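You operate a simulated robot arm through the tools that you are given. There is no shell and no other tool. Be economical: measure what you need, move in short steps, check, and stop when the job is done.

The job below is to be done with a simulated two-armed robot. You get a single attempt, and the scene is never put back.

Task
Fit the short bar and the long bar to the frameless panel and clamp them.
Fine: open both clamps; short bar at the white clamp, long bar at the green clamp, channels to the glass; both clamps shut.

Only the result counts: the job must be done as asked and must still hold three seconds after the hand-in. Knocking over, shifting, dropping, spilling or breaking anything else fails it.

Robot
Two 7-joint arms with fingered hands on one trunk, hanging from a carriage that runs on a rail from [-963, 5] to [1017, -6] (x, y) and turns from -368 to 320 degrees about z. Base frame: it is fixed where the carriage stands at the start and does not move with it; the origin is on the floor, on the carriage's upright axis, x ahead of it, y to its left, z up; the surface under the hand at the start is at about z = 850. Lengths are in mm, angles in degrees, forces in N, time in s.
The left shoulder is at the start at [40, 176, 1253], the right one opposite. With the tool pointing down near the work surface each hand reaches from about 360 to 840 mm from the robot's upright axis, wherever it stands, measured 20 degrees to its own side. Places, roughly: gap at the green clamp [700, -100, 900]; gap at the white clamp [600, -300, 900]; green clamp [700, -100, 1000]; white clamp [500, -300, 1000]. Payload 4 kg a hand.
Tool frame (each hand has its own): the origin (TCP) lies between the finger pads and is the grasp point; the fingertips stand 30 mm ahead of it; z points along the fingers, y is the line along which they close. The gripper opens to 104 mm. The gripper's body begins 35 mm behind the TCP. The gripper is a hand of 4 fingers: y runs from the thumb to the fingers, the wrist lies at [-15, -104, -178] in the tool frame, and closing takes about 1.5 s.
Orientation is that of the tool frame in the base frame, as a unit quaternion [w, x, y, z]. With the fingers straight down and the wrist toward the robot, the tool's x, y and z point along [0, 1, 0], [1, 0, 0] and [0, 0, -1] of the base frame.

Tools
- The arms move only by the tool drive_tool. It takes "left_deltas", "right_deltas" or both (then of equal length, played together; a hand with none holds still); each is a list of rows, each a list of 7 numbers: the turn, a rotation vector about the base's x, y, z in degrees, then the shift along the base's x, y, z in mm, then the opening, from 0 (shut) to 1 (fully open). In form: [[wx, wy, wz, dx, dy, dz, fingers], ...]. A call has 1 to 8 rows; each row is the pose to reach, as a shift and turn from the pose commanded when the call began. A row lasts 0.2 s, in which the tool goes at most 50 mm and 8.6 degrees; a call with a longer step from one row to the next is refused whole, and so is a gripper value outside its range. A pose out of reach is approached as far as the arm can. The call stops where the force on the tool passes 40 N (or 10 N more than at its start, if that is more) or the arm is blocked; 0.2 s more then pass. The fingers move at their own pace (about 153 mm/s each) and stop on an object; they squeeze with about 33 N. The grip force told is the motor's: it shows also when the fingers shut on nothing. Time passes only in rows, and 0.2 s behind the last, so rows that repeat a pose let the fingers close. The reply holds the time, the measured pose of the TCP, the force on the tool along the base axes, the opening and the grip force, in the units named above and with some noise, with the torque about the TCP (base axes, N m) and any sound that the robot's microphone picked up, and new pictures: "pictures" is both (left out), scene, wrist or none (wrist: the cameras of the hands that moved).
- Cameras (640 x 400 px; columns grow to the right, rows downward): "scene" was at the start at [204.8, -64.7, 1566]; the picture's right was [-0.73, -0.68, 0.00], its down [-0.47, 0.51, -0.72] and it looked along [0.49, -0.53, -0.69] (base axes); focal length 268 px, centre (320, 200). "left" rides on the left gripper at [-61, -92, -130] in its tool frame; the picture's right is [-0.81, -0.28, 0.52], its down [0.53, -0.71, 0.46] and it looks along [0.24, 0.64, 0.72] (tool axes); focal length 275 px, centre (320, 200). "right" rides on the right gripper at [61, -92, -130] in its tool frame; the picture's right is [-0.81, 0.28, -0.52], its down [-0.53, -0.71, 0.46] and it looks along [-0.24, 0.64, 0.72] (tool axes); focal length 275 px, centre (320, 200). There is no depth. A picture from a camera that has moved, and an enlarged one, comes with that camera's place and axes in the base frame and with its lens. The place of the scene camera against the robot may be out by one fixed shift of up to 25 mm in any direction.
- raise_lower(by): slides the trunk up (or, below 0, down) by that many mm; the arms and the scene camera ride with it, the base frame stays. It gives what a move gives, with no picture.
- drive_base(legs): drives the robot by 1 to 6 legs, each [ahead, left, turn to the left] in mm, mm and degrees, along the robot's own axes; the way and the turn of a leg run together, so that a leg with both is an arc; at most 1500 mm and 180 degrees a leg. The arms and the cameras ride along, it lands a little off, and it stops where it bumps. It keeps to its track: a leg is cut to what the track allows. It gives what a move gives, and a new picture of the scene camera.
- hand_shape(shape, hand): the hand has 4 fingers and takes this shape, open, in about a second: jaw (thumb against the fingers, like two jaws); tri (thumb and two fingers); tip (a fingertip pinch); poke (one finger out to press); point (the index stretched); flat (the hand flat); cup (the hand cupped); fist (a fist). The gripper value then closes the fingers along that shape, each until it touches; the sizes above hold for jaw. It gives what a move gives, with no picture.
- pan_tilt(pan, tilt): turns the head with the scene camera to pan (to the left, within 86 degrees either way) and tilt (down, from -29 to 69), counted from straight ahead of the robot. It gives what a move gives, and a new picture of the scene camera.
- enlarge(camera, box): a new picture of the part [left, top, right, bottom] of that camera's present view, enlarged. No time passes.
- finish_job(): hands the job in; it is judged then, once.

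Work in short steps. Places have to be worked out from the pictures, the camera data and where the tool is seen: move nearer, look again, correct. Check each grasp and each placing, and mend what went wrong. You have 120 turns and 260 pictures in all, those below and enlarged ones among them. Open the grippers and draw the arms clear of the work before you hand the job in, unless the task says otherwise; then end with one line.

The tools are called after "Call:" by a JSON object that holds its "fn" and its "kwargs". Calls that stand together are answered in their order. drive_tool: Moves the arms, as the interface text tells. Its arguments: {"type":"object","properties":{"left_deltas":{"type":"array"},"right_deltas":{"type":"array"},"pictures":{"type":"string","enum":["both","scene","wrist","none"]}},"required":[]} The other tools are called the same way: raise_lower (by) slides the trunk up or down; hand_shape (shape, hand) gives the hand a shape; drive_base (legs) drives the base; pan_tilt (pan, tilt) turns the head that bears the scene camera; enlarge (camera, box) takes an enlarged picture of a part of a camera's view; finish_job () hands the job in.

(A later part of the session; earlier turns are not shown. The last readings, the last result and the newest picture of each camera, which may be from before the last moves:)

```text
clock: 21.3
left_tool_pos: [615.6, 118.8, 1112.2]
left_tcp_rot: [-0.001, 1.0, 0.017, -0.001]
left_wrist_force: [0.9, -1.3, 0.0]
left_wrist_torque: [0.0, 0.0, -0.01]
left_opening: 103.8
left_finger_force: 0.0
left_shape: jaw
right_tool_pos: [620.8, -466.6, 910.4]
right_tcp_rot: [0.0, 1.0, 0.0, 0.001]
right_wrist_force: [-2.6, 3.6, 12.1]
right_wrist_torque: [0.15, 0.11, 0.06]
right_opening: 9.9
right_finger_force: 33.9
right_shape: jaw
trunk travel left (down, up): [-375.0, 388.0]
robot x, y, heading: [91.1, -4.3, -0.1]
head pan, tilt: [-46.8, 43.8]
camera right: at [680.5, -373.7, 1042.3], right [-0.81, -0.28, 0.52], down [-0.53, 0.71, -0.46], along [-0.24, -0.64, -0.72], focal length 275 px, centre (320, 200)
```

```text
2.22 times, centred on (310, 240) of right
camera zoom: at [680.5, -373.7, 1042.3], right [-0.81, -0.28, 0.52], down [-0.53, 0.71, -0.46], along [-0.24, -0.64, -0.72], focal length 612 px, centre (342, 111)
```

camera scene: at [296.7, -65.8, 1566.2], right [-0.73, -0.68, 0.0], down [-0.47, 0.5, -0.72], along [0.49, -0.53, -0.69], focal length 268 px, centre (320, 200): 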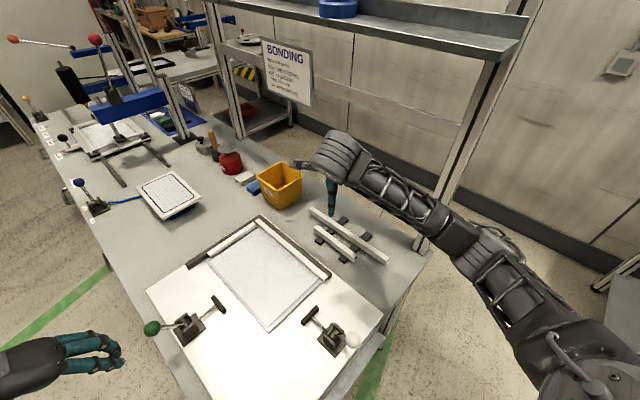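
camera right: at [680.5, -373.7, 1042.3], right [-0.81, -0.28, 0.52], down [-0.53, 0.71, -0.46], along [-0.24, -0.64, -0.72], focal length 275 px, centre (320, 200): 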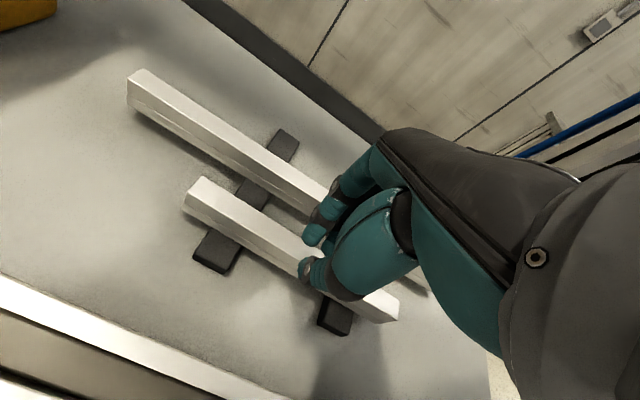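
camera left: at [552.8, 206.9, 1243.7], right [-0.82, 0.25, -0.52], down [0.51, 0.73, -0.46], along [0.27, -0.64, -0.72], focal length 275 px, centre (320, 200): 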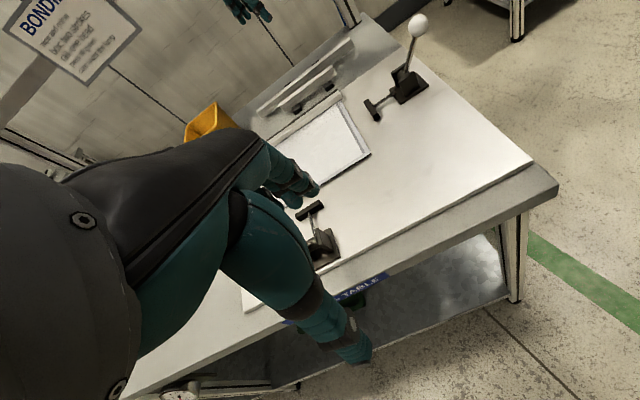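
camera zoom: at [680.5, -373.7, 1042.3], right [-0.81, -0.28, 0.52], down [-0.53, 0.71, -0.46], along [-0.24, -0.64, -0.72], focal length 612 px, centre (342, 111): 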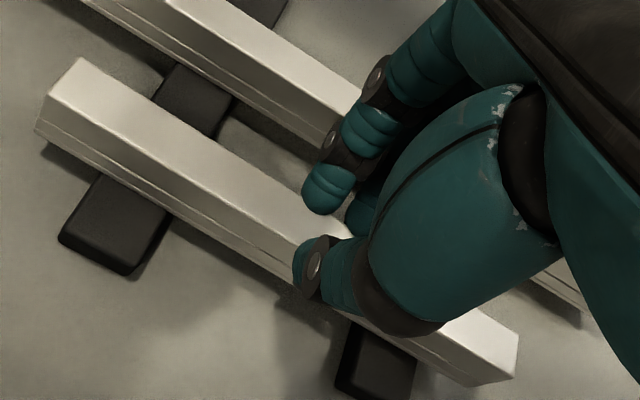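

Grip reads 34 N with some downward reaction; I test by lifting 25 mm slowly and checking the bar follows.

Call:
{"fn": "drive_tool", "kwargs": {"right_deltas": [[0, 0, 0, 0, 0, 3, 0], [0, 0, 0, 0, 0, 8, 0], [0, 0, 0, 0, 0, 16, 0], [0, 0, 0, 0, 0, 25, 0]], "pictures": "wrist"}}

Call:
{"fn": "enlarge", "kwargs": {"camera": "right", "box": [160, 130, 420, 340]}}

```text
clock: 22.3
left_tool_pos: [616.2, 117.4, 1113.1]
left_tcp_rot: [0.0, 1.0, 0.018, 0.001]
left_wrist_force: [0.2, 0.5, -0.8]
left_wrist_torque: [0.0, 0.03, -0.04]
left_opening: 103.9
left_finger_force: 0.0
left_shape: jaw
right_tool_pos: [619.4, -463.5, 934.7]
right_tcp_rot: [0.0, 1.0, 0.001, 0.0]
right_wrist_force: [0.6, 0.3, -0.3]
right_wrist_torque: [-0.05, -0.02, -0.01]
right_opening: 8.7
right_finger_force: 33.4
right_shape: jaw
trunk travel left (down, up): [-375.0, 388.0]
robot x, y, heading: [91.8, 2.7, -0.1]
head pan, tilt: [-46.8, 43.8]
camera right: at [680.1, -371.7, 1066.1], right [-0.81, -0.28, 0.52], down [-0.53, 0.71, -0.46], along [-0.24, -0.64, -0.72], focal length 275 px, centre (320, 200)
```

right: 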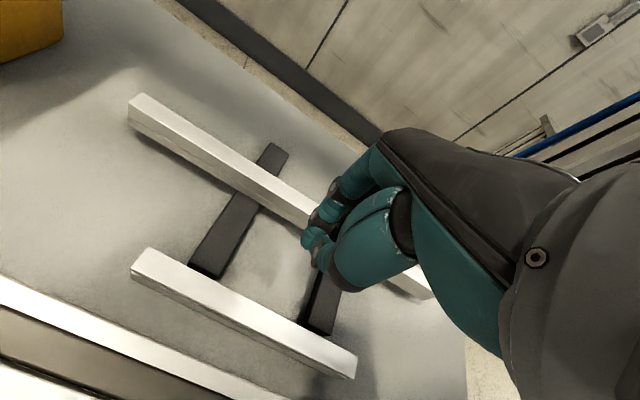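

```text
1.90 times, centred on (290, 235) of right
camera zoom: at [680.1, -371.7, 1066.1], right [-0.81, -0.28, 0.52], down [-0.53, 0.71, -0.46], along [-0.24, -0.64, -0.72], focal length 524 px, centre (377, 133)
```

zoom: 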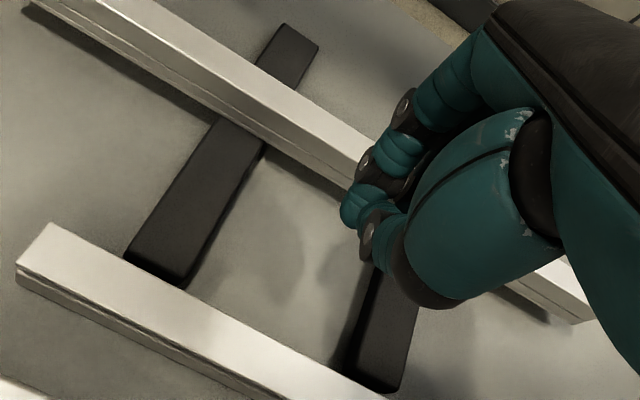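

The bar slipped out of the shallow grip and now lies beside the rack, apparently on its side. I look closely at it.

Call:
{"fn": "enlarge", "kwargs": {"camera": "right", "box": [120, 235, 200, 295]}}

Call:
{"fn": "enlarge", "kwargs": {"camera": "right", "box": [290, 320, 370, 390]}}

Call:
{"fn": "enlarge", "kwargs": {"camera": "scene", "box": [300, 200, 390, 270]}}

```text
6.67 times, centred on (160, 265) of right
camera zoom: at [680.1, -371.7, 1066.1], right [-0.81, -0.28, 0.52], down [-0.53, 0.71, -0.46], along [-0.24, -0.64, -0.72], focal length 1835 px, centre (1387, -233)
```

zoom: 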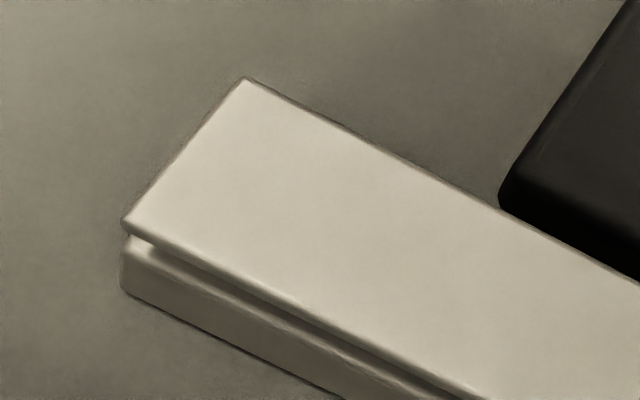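

```text
5.71 times, centred on (330, 355) of right
camera zoom: at [680.1, -371.7, 1066.1], right [-0.81, -0.28, 0.52], down [-0.53, 0.71, -0.46], along [-0.24, -0.64, -0.72], focal length 1573 px, centre (263, -686)
```

zoom: 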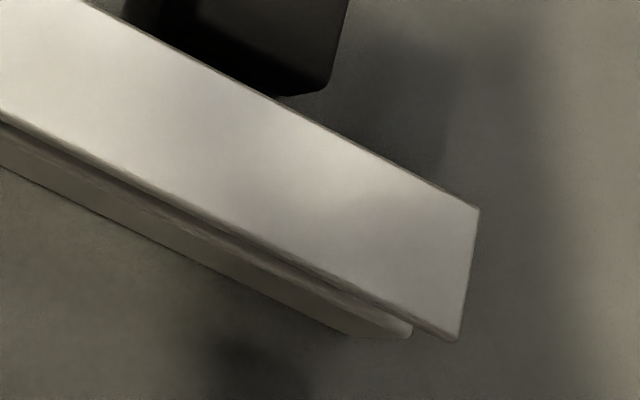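

```text
5.71 times, centred on (345, 235) of scene
camera zoom: at [296.2, -65.1, 1566.0], right [-0.73, -0.68, 0.0], down [-0.47, 0.5, -0.72], along [0.49, -0.53, -0.69], focal length 1532 px, centre (177, 0)
```

zoom: 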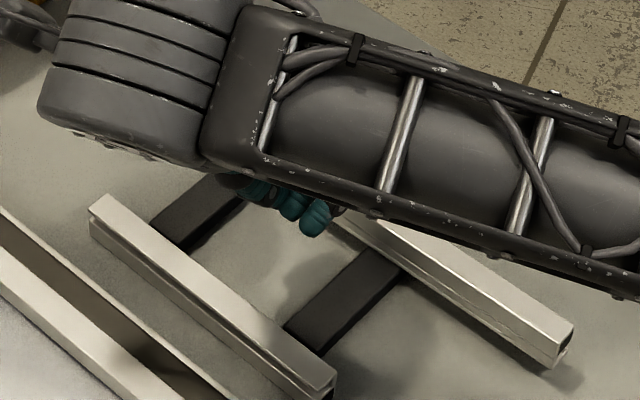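

The bar now lies upside down (flange up, channel to +y) on the table at x 542–710, y -430…-415. I will pick it with a deep grip between the rack strips, then hand it over to the left hand, which flips it. First I position above it.

Call:
{"fn": "drive_tool", "kwargs": {"right_deltas": [[0, 0, 0, 0, 0, 25, 0.1], [0, 0, 0, 8, 14, 35, 0.3], [0, 0, 0, 17, 41, 35, 0.3], [0, 0, 0, 17, 41, 10, 0.3], [0, 0, 0, 17, 41, -10, 0.3], [0, 0, 0, 17, 41, -10, 0.3]], "pictures": "wrist"}}

Call:
{"fn": "enlarge", "kwargs": {"camera": "right", "box": [200, 160, 400, 360]}}

```text
clock: 23.7
left_tool_pos: [616.0, 118.2, 1112.6]
left_tcp_rot: [0.001, 1.0, 0.017, 0.0]
left_wrist_force: [-0.2, 1.3, 0.7]
left_wrist_torque: [0.0, 0.01, 0.01]
left_opening: 103.9
left_finger_force: 0.1
left_shape: jaw
right_tool_pos: [635.4, -425.9, 926.5]
right_tcp_rot: [-0.001, 1.0, 0.0, 0.0]
right_wrist_force: [0.0, 0.0, 0.3]
right_wrist_torque: [0.01, 0.02, 0.0]
right_opening: 31.2
right_finger_force: 0.1
right_shape: jaw
trunk travel left (down, up): [-375.0, 388.0]
robot x, y, heading: [88.8, -0.9, -0.0]
head pan, tilt: [-46.8, 43.8]
camera right: at [694.7, -332.4, 1057.2], right [-0.81, -0.28, 0.52], down [-0.53, 0.71, -0.46], along [-0.24, -0.65, -0.72], focal length 275 px, centre (320, 200)
```

right: 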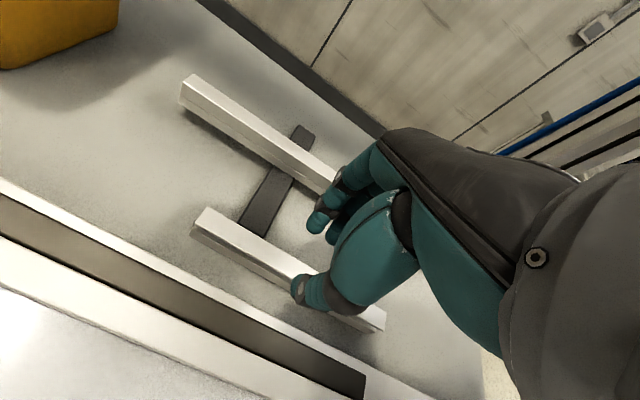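

```text
2.00 times, centred on (300, 260) of right
camera zoom: at [694.7, -332.4, 1057.2], right [-0.81, -0.28, 0.52], down [-0.53, 0.71, -0.46], along [-0.24, -0.65, -0.72], focal length 551 px, centre (360, 80)
```

zoom: 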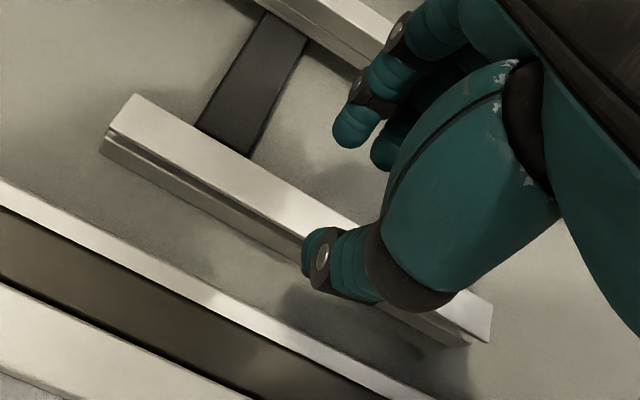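

Centred over the bar (y≈-425). Descend to TCP z≈884 and close with a deep grip.

Call:
{"fn": "drive_tool", "kwargs": {"right_deltas": [[0, 0, 0, 0, 0, -15, 0.3], [0, 0, 0, 0, 0, -30, 0.3], [0, 0, 0, 0, 0, -40, 0.3], [0, 0, 0, 0, 0, -40, 0.15], [0, 0, 0, 0, 0, -40, 0], [0, 0, 0, 0, 0, -40, 0], [0, 0, 0, 0, 0, -40, 0], [0, 0, 0, 0, 0, -40, 0]], "pictures": "wrist"}}

Call:
{"fn": "enlarge", "kwargs": {"camera": "right", "box": [200, 160, 400, 360]}}

```text
clock: 25.5
left_tool_pos: [617.0, 117.8, 1112.8]
left_tcp_rot: [0.001, 1.0, 0.017, 0.0]
left_wrist_force: [0.1, 0.3, 0.3]
left_wrist_torque: [-0.04, 0.02, 0.0]
left_opening: 103.4
left_finger_force: 0.0
left_shape: jaw
right_tool_pos: [636.1, -423.6, 884.3]
right_tcp_rot: [0.0, 1.0, 0.0, 0.0]
right_wrist_force: [-0.8, 0.0, 0.6]
right_wrist_torque: [0.0, -0.03, 0.02]
right_opening: 10.5
right_finger_force: 33.2
right_shape: jaw
trunk travel left (down, up): [-375.0, 388.0]
robot x, y, heading: [93.2, -1.3, 0.0]
head pan, tilt: [-46.8, 43.8]
camera right: at [695.8, -331.4, 1015.9], right [-0.81, -0.28, 0.52], down [-0.53, 0.71, -0.46], along [-0.24, -0.64, -0.72], focal length 275 px, centre (320, 200)
```

right: 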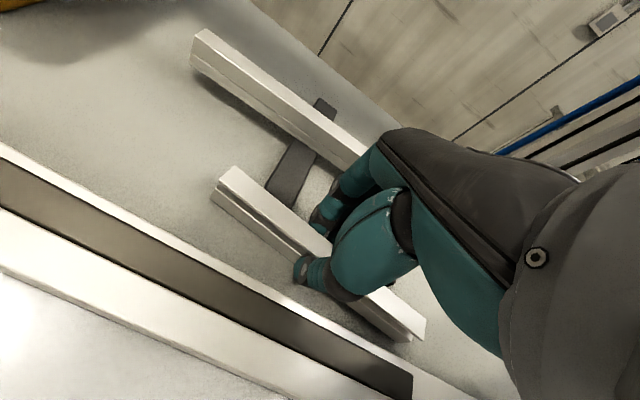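

```text
2.00 times, centred on (300, 260) of right
camera zoom: at [695.8, -331.4, 1015.9], right [-0.81, -0.28, 0.52], down [-0.53, 0.71, -0.46], along [-0.24, -0.64, -0.72], focal length 551 px, centre (360, 80)
```

zoom: 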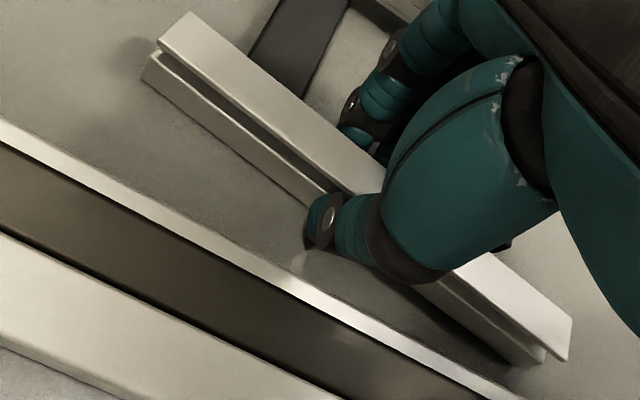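

Gripped with no side load. I lift 40 mm and check.

Call:
{"fn": "drive_tool", "kwargs": {"right_deltas": [[0, 0, 0, 0, 0, 5, 0], [0, 0, 0, 0, 0, 15, 0], [0, 0, 0, 0, 0, 30, 0], [0, 0, 0, 0, 0, 45, 0]], "pictures": "wrist"}}

Call:
{"fn": "enlarge", "kwargs": {"camera": "right", "box": [200, 140, 440, 360]}}

```text
clock: 26.5
left_tool_pos: [617.3, 117.7, 1112.7]
left_tcp_rot: [-0.001, 1.0, 0.018, 0.0]
left_wrist_force: [-0.3, 0.1, -0.6]
left_wrist_torque: [-0.01, 0.01, 0.0]
left_opening: 103.9
left_finger_force: 0.1
left_shape: jaw
right_tool_pos: [634.5, -424.1, 930.5]
right_tcp_rot: [0.0, 1.0, 0.0, -0.001]
right_wrist_force: [0.7, 0.2, -0.2]
right_wrist_torque: [-0.02, 0.02, -0.02]
right_opening: 9.9
right_finger_force: 33.2
right_shape: jaw
trunk travel left (down, up): [-375.0, 388.0]
robot x, y, heading: [90.3, -0.9, 0.0]
head pan, tilt: [-46.8, 43.8]
camera right: at [695.5, -331.7, 1061.6], right [-0.81, -0.28, 0.52], down [-0.53, 0.71, -0.46], along [-0.24, -0.65, -0.72], focal length 275 px, centre (320, 200)
```

right: 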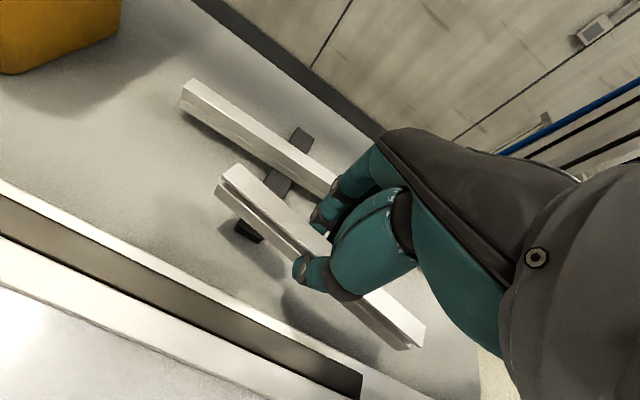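

```text
1.82 times, centred on (320, 250) of right
camera zoom: at [695.5, -331.7, 1061.6], right [-0.81, -0.28, 0.52], down [-0.53, 0.71, -0.46], along [-0.24, -0.65, -0.72], focal length 500 px, centre (320, 109)
```

zoom: 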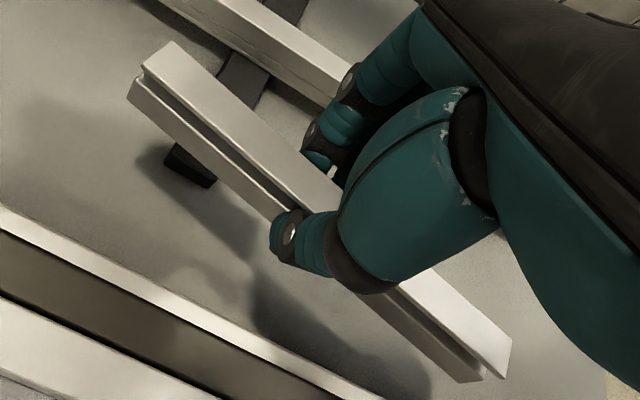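

Bar held firmly. I raise it and roll the right hand +90° about x so that the fingers point to +y.

Call:
{"fn": "drive_tool", "kwargs": {"right_deltas": [[0, 0, 0, 0, 10, 40, 0], [5, 0, 0, 0, 15, 85, 0], [13, 0, 0, 0, 25, 125, 0], [21, 0, 0, 0, 35, 160, 0], [29, 0, 0, 0, 45, 190, 0], [37, 0, 0, 0, 55, 210, 0], [45, 0, 0, 0, 65, 220, 0], [53, 0, 0, 0, 75, 220, 0]], "pictures": "none"}}

Call:
{"fn": "drive_tool", "kwargs": {"right_deltas": [[8, 0, 0, 0, 6, 0, 0], [16, 0, 0, 0, 12, 0, 0], [24, 0, 0, 0, 18, 0, 0], [32, 0, 0, 0, 20, 0, 0], [37, 0, 0, 0, 20, 0, 0], [37, 0, 0, 0, 20, 0, 0]], "pictures": "both"}}

```text
clock: 28.3
left_tool_pos: [616.9, 118.9, 1112.6]
left_tcp_rot: [0.0, 1.0, 0.018, 0.0]
left_wrist_force: [0.4, -0.6, 0.4]
left_wrist_torque: [0.02, -0.01, -0.01]
left_opening: 103.8
left_finger_force: 0.0
left_shape: jaw
right_tool_pos: [634.3, -348.0, 1150.9]
right_tcp_rot: [-0.448, 0.894, 0.0, 0.0]
right_wrist_force: [-0.7, 0.8, -0.3]
right_wrist_torque: [-0.01, -0.01, 0.0]
right_opening: 10.1
right_finger_force: 33.2
right_shape: jaw
trunk travel left (down, up): [-375.0, 388.0]
robot x, y, heading: [93.9, -0.5, -0.2]
head pan, tilt: [-46.8, 43.8]
```

```text
clock: 29.7
left_tool_pos: [616.3, 118.2, 1112.4]
left_tcp_rot: [0.0, 1.0, 0.018, 0.0]
left_wrist_force: [-0.6, -0.9, -0.5]
left_wrist_torque: [0.01, 0.0, 0.01]
left_opening: 103.5
left_finger_force: 0.1
left_shape: jaw
right_tool_pos: [635.0, -328.3, 1150.6]
right_tcp_rot: [0.708, -0.706, 0.001, -0.001]
right_wrist_force: [-0.2, 0.3, 0.3]
right_wrist_torque: [-0.01, -0.03, 0.0]
right_opening: 10.3
right_finger_force: 33.3
right_shape: jaw
trunk travel left (down, up): [-375.0, 388.0]
robot x, y, heading: [92.2, 1.1, -0.1]
head pan, tilt: [-46.8, 43.8]
camera scene: at [296.2, -65.1, 1566.0], right [-0.73, -0.68, 0.0], down [-0.47, 0.5, -0.72], along [0.49, -0.53, -0.69], focal length 268 px, centre (320, 200)
camera right: at [695.6, -458.8, 1242.7], right [-0.81, -0.52, -0.28], down [-0.53, 0.45, 0.71], along [-0.24, 0.73, -0.64], focal length 275 px, centre (320, 200)
```

scene: 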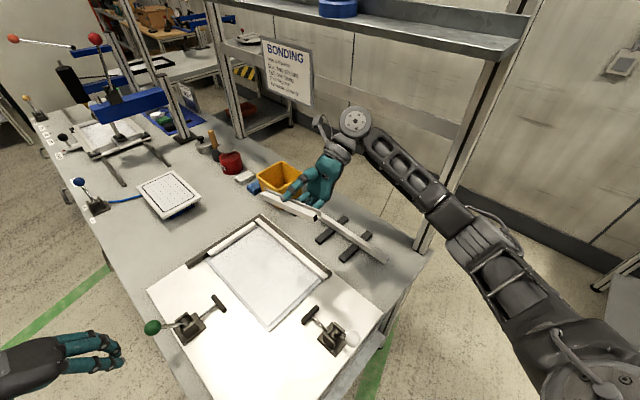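
right: 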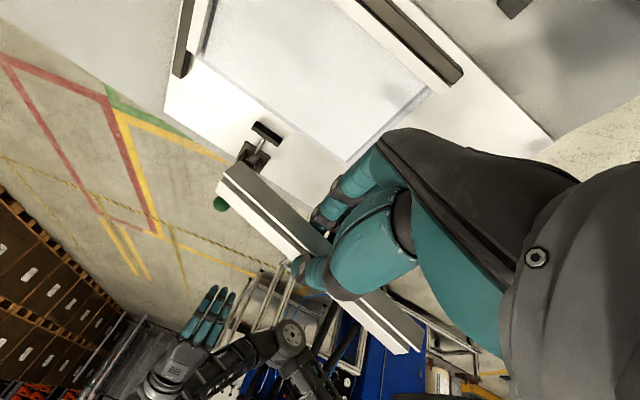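

The roll worked; the flange now faces the palm and the tube faces +y. I bring the left hand in and roll it so it points to -y, standing off from the bar.

Call:
{"fn": "drive_tool", "kwargs": {"left_deltas": [[0, 0, -1, -20, -20, 20, 1], [0, 0, -2, -38, -60, 38, 1], [0, 0, -2, -38, -90, 38, 1]], "pictures": "none"}}

Call:
{"fn": "drive_tool", "kwargs": {"left_deltas": [[-8, 0, 0, 0, 0, 0, 1], [-16, 0, 0, 0, 0, 0, 1], [-24, 0, 0, 0, 0, 0, 1], [-32, 0, 0, 0, 0, 0, 1], [-40, 0, 0, 0, 0, 0, 1], [-48, 0, 0, 0, 0, 0, 1], [-56, 0, 0, 0, 0, 0, 1], [-64, 0, 0, 0, 0, 0, 1]], "pictures": "none"}}

Call:
{"fn": "drive_tool", "kwargs": {"left_deltas": [[-8, 0, 0, 0, 0, 0, 1], [-16, 0, 0, 0, 0, 0, 1], [-24, 0, 0, 0, 0, 0, 1], [-26, 0, 0, 0, 0, 0, 1], [-26, 0, 0, 0, -20, 0, 1]], "pictures": "both"}}

```text
clock: 30.5
left_tool_pos: [578.9, 26.9, 1149.6]
left_tcp_rot: [0.0, 1.0, 0.001, 0.0]
left_wrist_force: [-0.2, -0.4, 0.3]
left_wrist_torque: [0.02, -0.02, -0.01]
left_opening: 103.7
left_finger_force: 0.1
left_shape: jaw
right_tool_pos: [634.5, -328.7, 1149.7]
right_tcp_rot: [0.707, -0.707, 0.001, 0.0]
right_wrist_force: [-1.2, 1.0, -0.3]
right_wrist_torque: [0.05, 0.0, 0.04]
right_opening: 10.1
right_finger_force: 33.0
right_shape: jaw
trunk travel left (down, up): [-375.0, 388.0]
robot x, y, heading: [88.4, -0.2, 0.1]
head pan, tilt: [-46.8, 43.8]
```

```text
clock: 32.3
left_tool_pos: [578.7, 25.9, 1150.4]
left_tcp_rot: [0.531, 0.847, 0.001, 0.0]
left_wrist_force: [0.5, -0.8, -0.2]
left_wrist_torque: [0.03, 0.01, -0.03]
left_opening: 103.8
left_finger_force: 0.0
left_shape: jaw
right_tool_pos: [634.8, -328.6, 1150.1]
right_tcp_rot: [0.707, -0.707, 0.0, 0.0]
right_wrist_force: [-0.2, -0.4, 0.3]
right_wrist_torque: [-0.02, 0.04, 0.03]
right_opening: 10.4
right_finger_force: 32.8
right_shape: jaw
trunk travel left (down, up): [-375.0, 388.0]
robot x, y, heading: [89.4, -0.2, -0.1]
head pan, tilt: [-46.8, 43.8]
```

```text
clock: 33.5
left_tool_pos: [579.8, 5.5, 1149.1]
left_tcp_rot: [0.708, 0.707, 0.0, 0.0]
left_wrist_force: [0.1, 0.1, -0.3]
left_wrist_torque: [0.02, 0.01, 0.03]
left_opening: 103.5
left_finger_force: 0.1
left_shape: jaw
right_tool_pos: [635.9, -328.1, 1149.5]
right_tcp_rot: [-0.707, 0.708, 0.001, 0.0]
right_wrist_force: [-0.2, -0.6, -0.7]
right_wrist_torque: [0.02, 0.0, 0.01]
right_opening: 10.1
right_finger_force: 33.4
right_shape: jaw
trunk travel left (down, up): [-375.0, 388.0]
robot x, y, heading: [91.0, 0.3, -0.1]
head pan, tilt: [-46.8, 43.8]
camera scene: at [296.1, -65.5, 1566.0], right [-0.73, -0.68, 0.0], down [-0.47, 0.5, -0.72], along [0.49, -0.53, -0.69], focal length 268 px, centre (320, 200)
camera left: at [518.3, 137.1, 1057.5], right [-0.81, -0.52, -0.27], down [0.53, -0.46, -0.71], along [0.24, -0.72, 0.65], focal length 275 px, centre (320, 200)
```

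scene: 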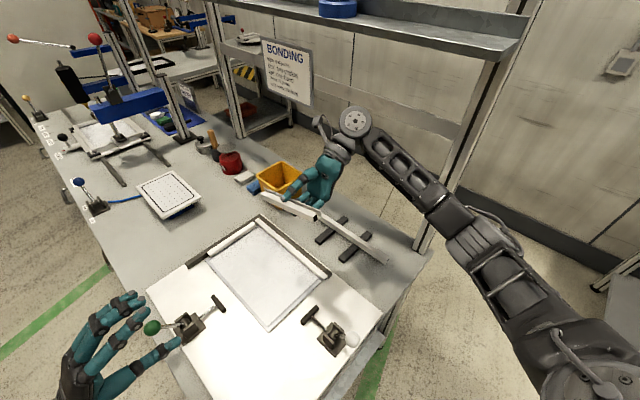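
left: 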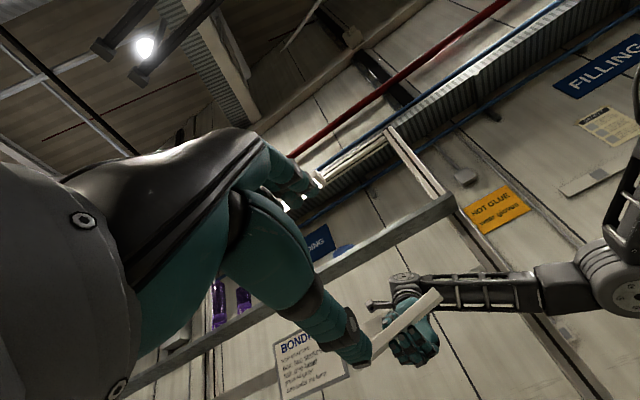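

I move the left hand toward the bar, pausing short of it to check alignment.

Call:
{"fn": "drive_tool", "kwargs": {"left_deltas": [[0, 0, 0, 0, -45, 0, 1], [0, 0, 0, 0, -90, 0, 1], [0, 0, 0, 0, -135, 0, 1], [0, 0, 0, 0, -180, 0, 1], [0, 0, 0, 0, -215, 0, 0.8], [0, 0, 0, 0, -225, 0, 0.6]], "pictures": "both"}}

Call:
{"fn": "enlarge", "kwargs": {"camera": "left", "box": [220, 100, 480, 380]}}

Call:
{"fn": "enlarge", "kwargs": {"camera": "right", "box": [180, 120, 460, 380]}}

Call:
{"fn": "enlarge", "kwargs": {"camera": "scene", "box": [220, 120, 400, 280]}}

```text
clock: 34.4
left_tool_pos: [597.2, -87.7, 1085.5]
left_tcp_rot: [0.643, 0.765, 0.021, 0.018]
left_wrist_force: [0.2, -0.3, 0.1]
left_wrist_torque: [-0.01, -0.01, 0.0]
left_opening: 103.5
left_finger_force: 0.0
left_shape: jaw
right_tool_pos: [635.4, -327.0, 1149.3]
right_tcp_rot: [-0.707, 0.707, 0.0, 0.0]
right_wrist_force: [1.0, 0.5, -0.8]
right_wrist_torque: [0.01, 0.0, 0.0]
right_opening: 10.2
right_finger_force: 33.1
right_shape: jaw
trunk travel left (down, up): [-375.0, 388.0]
robot x, y, heading: [92.8, 0.1, -0.3]
head pan, tilt: [-46.8, 43.8]
stopped in row 4 (left hand): the arm was blocked; the commanded pose is now the measured one
camera scene: at [296.2, -64.8, 1566.0], right [-0.73, -0.68, 0.0], down [-0.47, 0.5, -0.72], along [0.49, -0.53, -0.69], focal length 268 px, centre (320, 200)
camera left: at [529.3, 52.9, 1018.3], right [-0.78, -0.51, -0.36], down [0.55, -0.3, -0.78], along [0.29, -0.81, 0.51], focal length 275 px, centre (320, 200)
```

scene: 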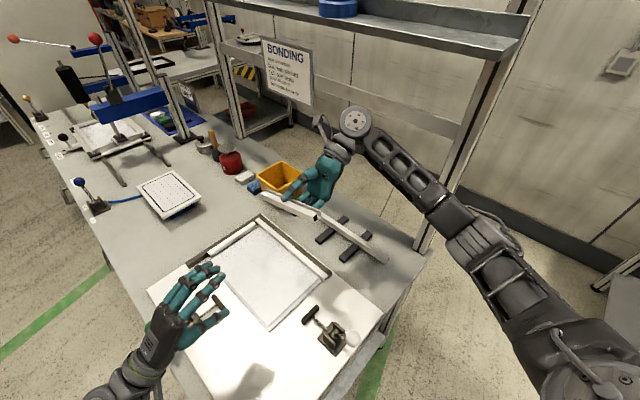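
left: 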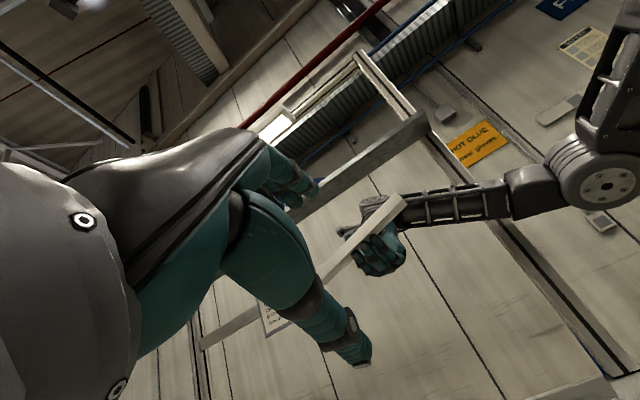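

```text
1.43 times, centred on (350, 240) of left
camera zoom: at [529.3, 52.9, 1018.3], right [-0.78, -0.51, -0.36], down [0.55, -0.3, -0.78], along [0.29, -0.81, 0.51], focal length 393 px, centre (277, 143)
```

zoom: 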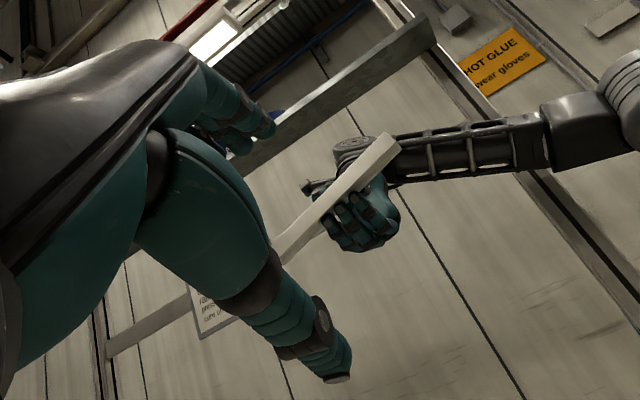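

```text
1.54 times, centred on (320, 250) of right
camera zoom: at [695.7, -458.4, 1242.7], right [-0.81, -0.52, -0.28], down [-0.53, 0.46, 0.71], along [-0.24, 0.72, -0.64], focal length 424 px, centre (320, 123)
```

zoom: 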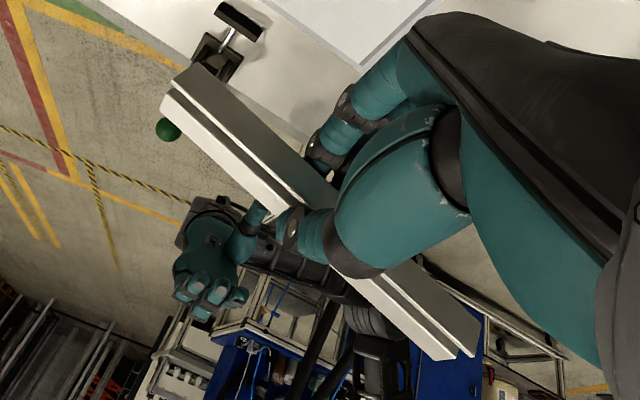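

```text
2.50 times, centred on (310, 200) of scene
camera zoom: at [296.2, -64.8, 1566.0], right [-0.73, -0.68, 0.0], down [-0.47, 0.5, -0.72], along [0.49, -0.53, -0.69], focal length 670 px, centre (345, 200)
```

zoom: 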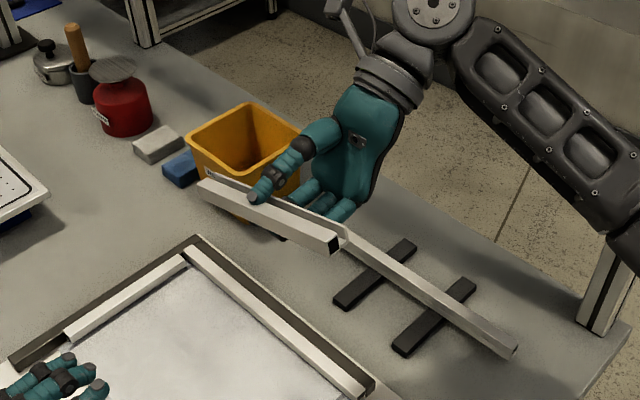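

The left arm itself was blocked (wrist low near the green clamp). I retreat it up and back to its good pose, and check the clamp.

Call:
{"fn": "drive_tool", "kwargs": {"left_deltas": [[0, 0, 0, -2, 15, 30, 1], [-3, 0, -1, -6, 40, 60, 1], [-6, 0, -2, -10, 70, 90, 1], [-9.9, -0.2, -3.2, -17, 93, 115, 1], [-9.9, -0.2, -3.2, -17, 93, 115, 1]], "pictures": "scene"}}

Call:
{"fn": "enlarge", "kwargs": {"camera": "scene", "box": [60, 220, 380, 400]}}

```text
clock: 35.6
left_tool_pos: [580.7, 3.7, 1202.3]
left_tcp_rot: [0.71, 0.704, -0.002, -0.003]
left_wrist_force: [-0.4, -0.2, -0.5]
left_wrist_torque: [-0.01, -0.03, -0.01]
left_opening: 103.9
left_finger_force: 0.1
left_shape: jaw
right_tool_pos: [636.1, -327.4, 1149.1]
right_tcp_rot: [-0.707, 0.707, 0.0, 0.0]
right_wrist_force: [0.1, 0.5, -0.7]
right_wrist_torque: [-0.02, 0.0, 0.02]
right_opening: 10.2
right_finger_force: 33.2
right_shape: jaw
trunk travel left (down, up): [-375.0, 388.0]
robot x, y, heading: [90.7, -2.6, -0.1]
head pan, tilt: [-46.8, 43.8]
camera scene: at [296.2, -65.0, 1566.0], right [-0.73, -0.68, 0.0], down [-0.47, 0.5, -0.72], along [0.49, -0.53, -0.69], focal length 268 px, centre (320, 200)
```

scene: 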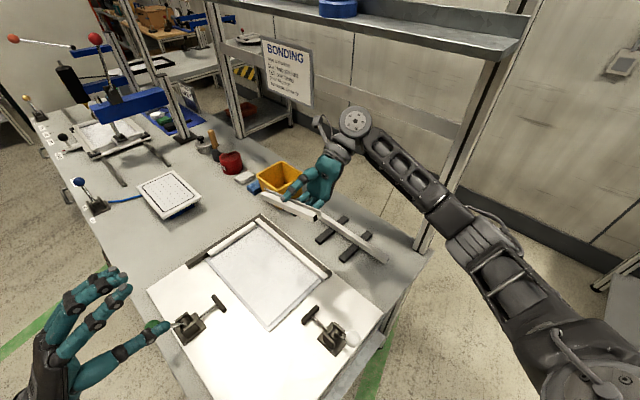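

```text
2.00 times, centred on (220, 310) of scene
camera zoom: at [296.2, -65.0, 1566.0], right [-0.73, -0.68, 0.0], down [-0.47, 0.5, -0.72], along [0.49, -0.53, -0.69], focal length 536 px, centre (520, -20)
```

zoom: 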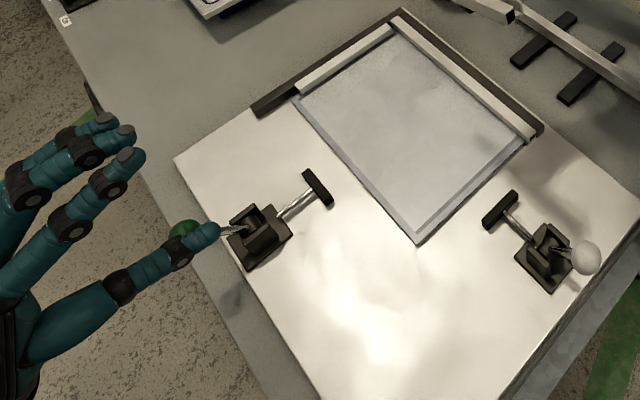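

Clamps are untouched. Instead I bring the bar to the left hand: right hand moves +y and up.

Call:
{"fn": "drive_tool", "kwargs": {"right_deltas": [[0, 0, 0, 0, 40, 20, 0], [0, 0, 0, 0, 80, 40, 0], [0, 0, 0, 0, 120, 52, 0], [0, 0, 0, 0, 160, 52, 0], [0, 0, 0, 0, 195, 52, 0], [0, 0, 0, 0, 195, 52, 0]], "pictures": "both"}}

Call:
{"fn": "enlarge", "kwargs": {"camera": "left", "box": [220, 100, 520, 380]}}

```text
clock: 37.0
left_tool_pos: [581.5, 3.8, 1200.3]
left_tcp_rot: [0.709, 0.705, 0.0, -0.002]
left_wrist_force: [-0.3, -0.2, -0.5]
left_wrist_torque: [0.01, -0.02, 0.02]
left_opening: 103.7
left_finger_force: 0.1
left_shape: jaw
right_tool_pos: [635.4, -133.4, 1200.0]
right_tcp_rot: [0.707, -0.707, 0.001, -0.001]
right_wrist_force: [0.6, -0.5, -0.5]
right_wrist_torque: [0.0, -0.01, 0.0]
right_opening: 10.4
right_finger_force: 32.8
right_shape: jaw
trunk travel left (down, up): [-375.0, 388.0]
robot x, y, heading: [90.6, 0.6, -0.2]
head pan, tilt: [-46.8, 43.8]
camera scene: at [296.1, -65.2, 1566.0], right [-0.73, -0.68, 0.0], down [-0.47, 0.5, -0.72], along [0.49, -0.53, -0.69], focal length 268 px, centre (320, 200)
camera right: at [695.6, -263.5, 1293.5], right [-0.81, -0.52, -0.28], down [-0.53, 0.46, 0.71], along [-0.24, 0.72, -0.64], focal length 275 px, centre (320, 200)
```

scene: 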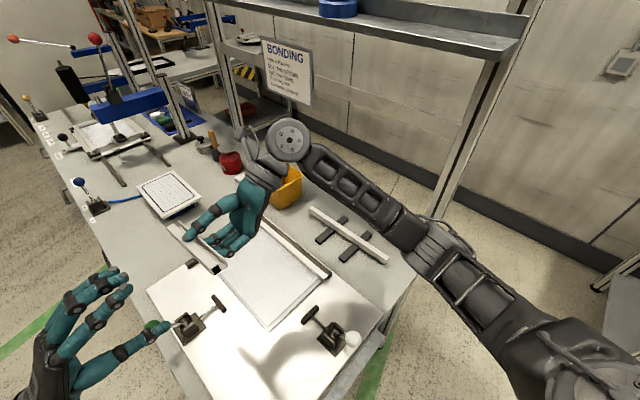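
right: 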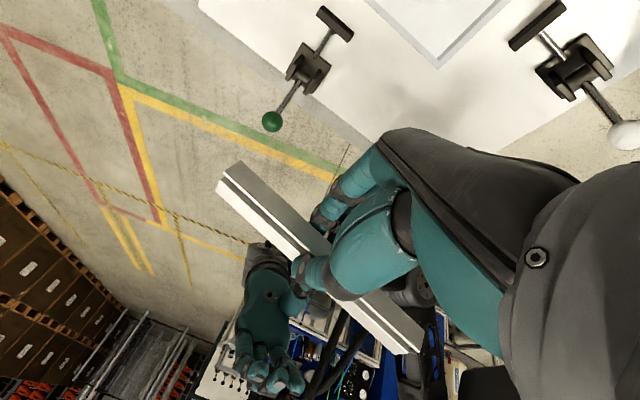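

```text
1.43 times, centred on (370, 240) of left
camera zoom: at [520.3, 133.8, 1109.2], right [-0.81, -0.52, -0.27], down [0.53, -0.46, -0.71], along [0.24, -0.72, 0.65], focal length 393 px, centre (249, 143)
```

zoom: 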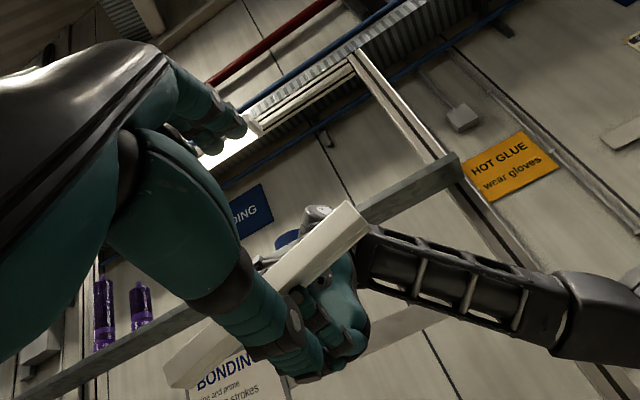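

Aligned: the bar passes between left thumb and fingers. I bring the two hands together, narrowing slightly.

Call:
{"fn": "drive_tool", "kwargs": {"left_deltas": [[0, 0, 0, -3, -10, 2, 0.8], [0, 0, 0, -6, -20, 4, 0.7], [0, 0, 0, -6, -30, 4, 0.6], [0, 0, 0, -6, -40, 4, 0.6]], "right_deltas": [[0, 0, 0, 0, 10, 0, 0], [0, 0, 0, 0, 20, 0, 0], [0, 0, 0, 0, 29, 0, 0], [0, 0, 0, 0, 29, 0, 0]], "pictures": "both"}}

Call:
{"fn": "enlarge", "kwargs": {"camera": "left", "box": [220, 100, 520, 380]}}

Call:
{"fn": "enlarge", "kwargs": {"camera": "right", "box": [180, 120, 480, 380]}}

```text
clock: 38.0
left_tool_pos: [577.4, -30.9, 1202.0]
left_tcp_rot: [0.7, 0.714, 0.0, 0.006]
left_wrist_force: [-0.4, -0.3, -0.2]
left_wrist_torque: [-0.01, -0.01, 0.0]
left_opening: 63.3
left_finger_force: 0.1
left_shape: jaw
right_tool_pos: [633.8, -103.8, 1201.6]
right_tcp_rot: [-0.707, 0.707, 0.001, 0.0]
right_wrist_force: [-0.3, 0.5, -1.1]
right_wrist_torque: [-0.03, 0.01, -0.01]
right_opening: 10.3
right_finger_force: 33.3
right_shape: jaw
trunk travel left (down, up): [-375.0, 388.0]
robot x, y, heading: [91.3, 1.3, -0.1]
head pan, tilt: [-46.8, 43.8]
camera scene: at [296.2, -65.1, 1566.0], right [-0.73, -0.68, 0.0], down [-0.47, 0.5, -0.72], along [0.49, -0.53, -0.69], focal length 268 px, centre (320, 200)
camera right: at [694.7, -234.1, 1294.3], right [-0.81, -0.52, -0.28], down [-0.53, 0.46, 0.71], along [-0.24, 0.72, -0.64], focal length 275 px, centre (320, 200)
camera left: at [516.4, 101.4, 1113.5], right [-0.8, -0.52, -0.29], down [0.54, -0.44, -0.72], along [0.24, -0.74, 0.63], focal length 275 px, centre (320, 200)
```

scene: 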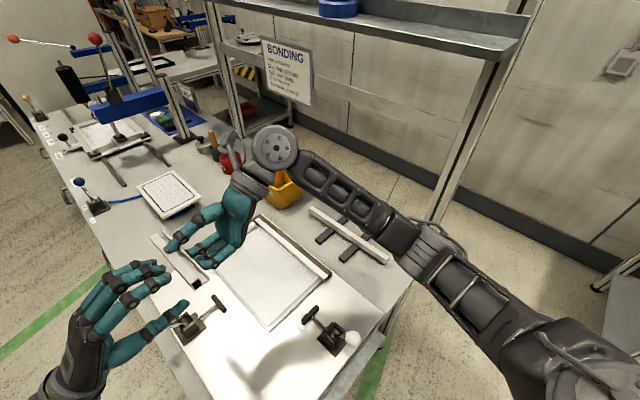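
right: 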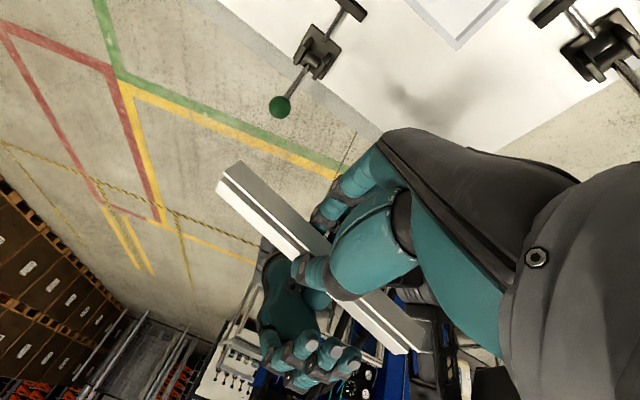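
left: 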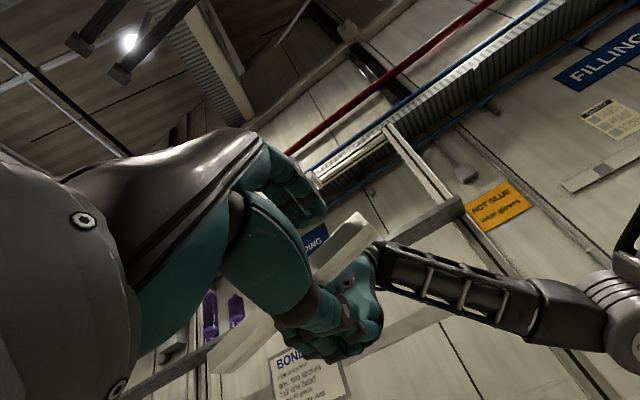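

```text
1.43 times, centred on (370, 240) of left
camera zoom: at [516.4, 101.4, 1113.5], right [-0.8, -0.52, -0.29], down [0.54, -0.44, -0.72], along [0.24, -0.74, 0.63], focal length 393 px, centre (249, 143)
```

zoom: 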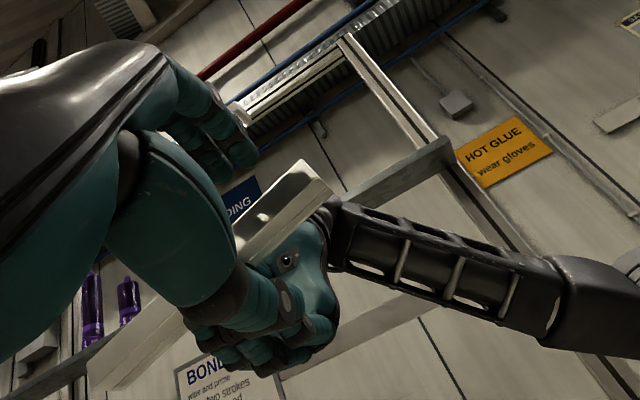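

```text
1.54 times, centred on (330, 250) of right
camera zoom: at [694.7, -234.1, 1294.3], right [-0.81, -0.52, -0.28], down [-0.53, 0.46, 0.71], along [-0.24, 0.72, -0.64], focal length 424 px, centre (305, 123)
```

zoom: 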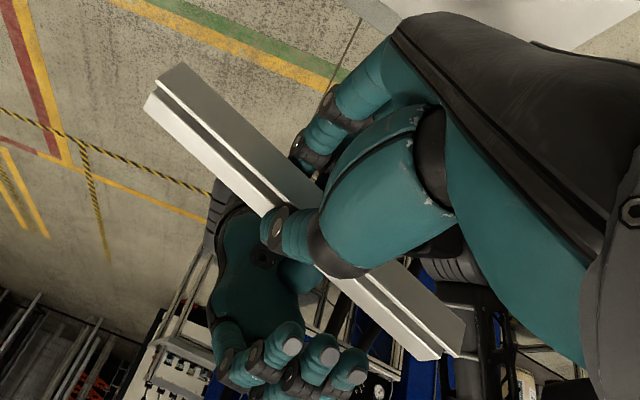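

Left hand is near its limit, so the right hand brings the bar the last 29 mm into the left jaws.

Call:
{"fn": "drive_tool", "kwargs": {"right_deltas": [[0, 0, 0, 0, 8, 0, 0], [0, 0, 0, 0, 16, 0, 0], [0, 0, 0, 0, 23, 0, 0], [0, 0, 0, 0, 29, 0, 0]], "pictures": "both"}}

Call:
{"fn": "enlarge", "kwargs": {"camera": "left", "box": [220, 100, 520, 380]}}

Call:
{"fn": "enlarge", "kwargs": {"camera": "scene", "box": [50, 160, 290, 380]}}

```text
clock: 39.0
left_tool_pos: [577.1, -31.3, 1202.4]
left_tcp_rot: [0.7, 0.714, 0.0, 0.005]
left_wrist_force: [-0.1, 0.5, -0.6]
left_wrist_torque: [0.01, 0.01, 0.01]
left_opening: 62.9
left_finger_force: 0.0
left_shape: jaw
right_tool_pos: [634.3, -75.2, 1200.7]
right_tcp_rot: [-0.707, 0.707, 0.0, 0.0]
right_wrist_force: [0.6, 0.0, -0.3]
right_wrist_torque: [-0.02, 0.0, -0.01]
right_opening: 10.1
right_finger_force: 33.1
right_shape: jaw
trunk travel left (down, up): [-375.0, 388.0]
robot x, y, heading: [95.5, -0.2, -0.1]
head pan, tilt: [-46.8, 43.8]
camera scene: at [296.1, -65.0, 1566.0], right [-0.73, -0.68, 0.0], down [-0.47, 0.5, -0.72], along [0.49, -0.53, -0.69], focal length 268 px, centre (320, 200)
camera right: at [695.4, -205.3, 1294.2], right [-0.81, -0.52, -0.27], down [-0.53, 0.46, 0.71], along [-0.24, 0.72, -0.65], focal length 275 px, centre (320, 200)
```

scene: 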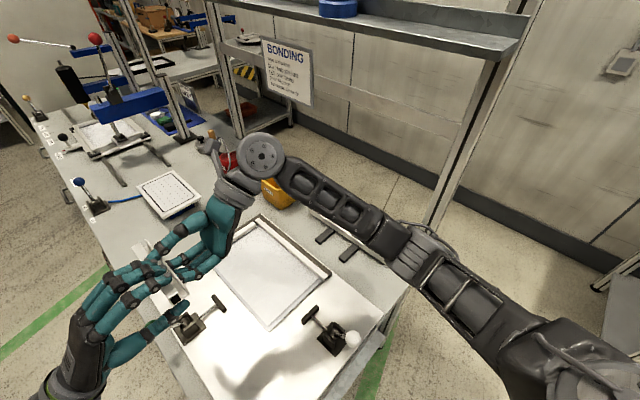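
right: 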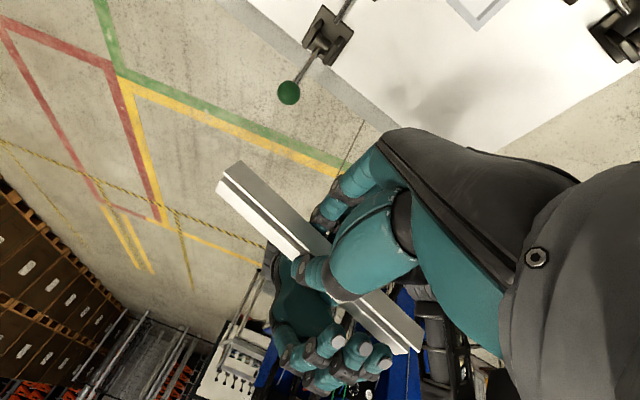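

```text
1.43 times, centred on (370, 240) of left
camera zoom: at [516.2, 101.2, 1113.3], right [-0.81, -0.52, -0.29], down [0.54, -0.44, -0.72], along [0.24, -0.74, 0.63], focal length 393 px, centre (249, 143)
```

zoom: 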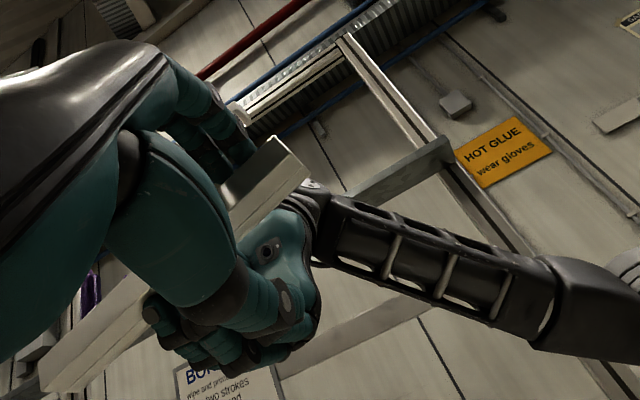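

```text
1.82 times, centred on (170, 270) of scene
camera zoom: at [296.1, -65.0, 1566.0], right [-0.73, -0.68, 0.0], down [-0.47, 0.5, -0.72], along [0.49, -0.53, -0.69], focal length 487 px, centre (593, 73)
```

zoom: 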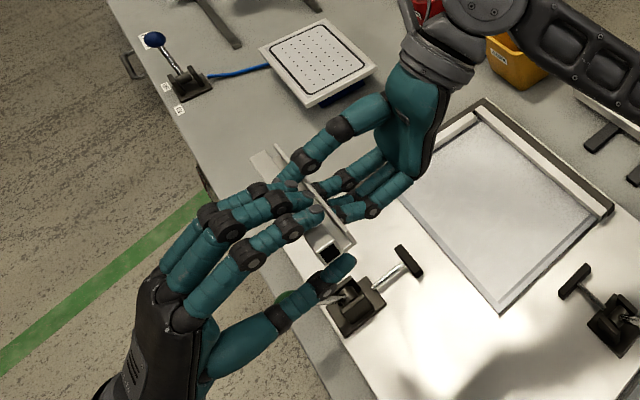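

Left fingers are above the bar, thumb below it. I close the left hand.

Call:
{"fn": "drive_tool", "kwargs": {"left_deltas": [[0, 0, 0, 0, 0, 0, 0.4], [0, 0, 0, 0, 0, 0, 0.2], [0, 0, 0, 0, 0, 0, 0], [0, 0, 0, 0, 0, 0, 0], [0, 0, 0, 0, 0, 0, 0], [0, 0, 0, 0, 0, 0, 0]], "pictures": "scene"}}

Call:
{"fn": "enlarge", "kwargs": {"camera": "scene", "box": [90, 200, 230, 330]}}

Call:
{"fn": "enlarge", "kwargs": {"camera": "right", "box": [180, 120, 460, 390]}}

```text
clock: 40.4
left_tool_pos: [576.2, -30.9, 1201.4]
left_tcp_rot: [0.7, 0.714, -0.001, 0.005]
left_wrist_force: [-3.0, -0.4, 5.2]
left_wrist_torque: [-0.14, -0.15, -0.07]
left_opening: 11.8
left_finger_force: 33.3
left_shape: jaw
right_tool_pos: [636.1, -74.5, 1201.5]
right_tcp_rot: [0.707, -0.707, 0.001, 0.0]
right_wrist_force: [2.2, 1.2, -6.5]
right_wrist_torque: [-0.05, -0.19, -0.09]
right_opening: 10.5
right_finger_force: 33.2
right_shape: jaw
trunk travel left (down, up): [-375.0, 388.0]
robot x, y, heading: [89.9, -1.0, 0.3]
head pan, tilt: [-46.8, 43.8]
camera scene: at [296.2, -65.1, 1566.0], right [-0.73, -0.68, 0.0], down [-0.47, 0.5, -0.72], along [0.49, -0.53, -0.69], focal length 268 px, centre (320, 200)
```

scene: 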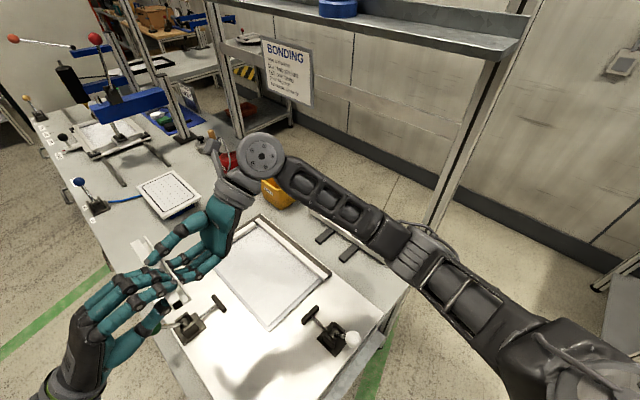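

```text
3.08 times, centred on (160, 265) of scene
camera zoom: at [296.2, -65.1, 1566.0], right [-0.73, -0.68, 0.0], down [-0.47, 0.5, -0.72], along [0.49, -0.53, -0.69], focal length 825 px, centre (812, 0)
```

zoom: 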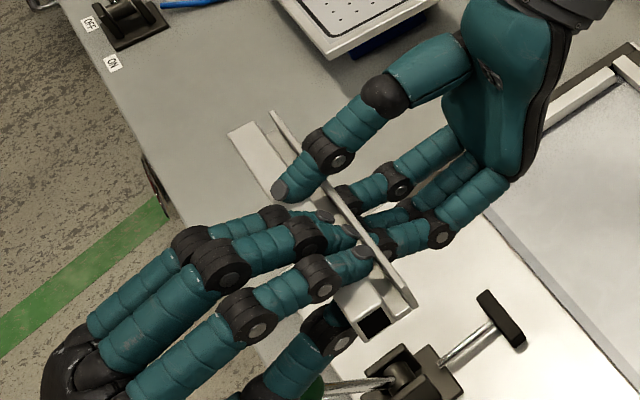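

```text
1.48 times, centred on (320, 255) of right
camera zoom: at [695.4, -205.4, 1294.2], right [-0.81, -0.52, -0.28], down [-0.53, 0.46, 0.71], along [-0.24, 0.72, -0.65], focal length 408 px, centre (320, 118)
```

zoom: 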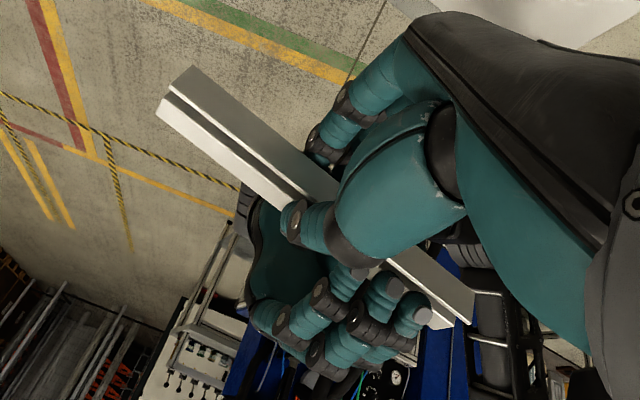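

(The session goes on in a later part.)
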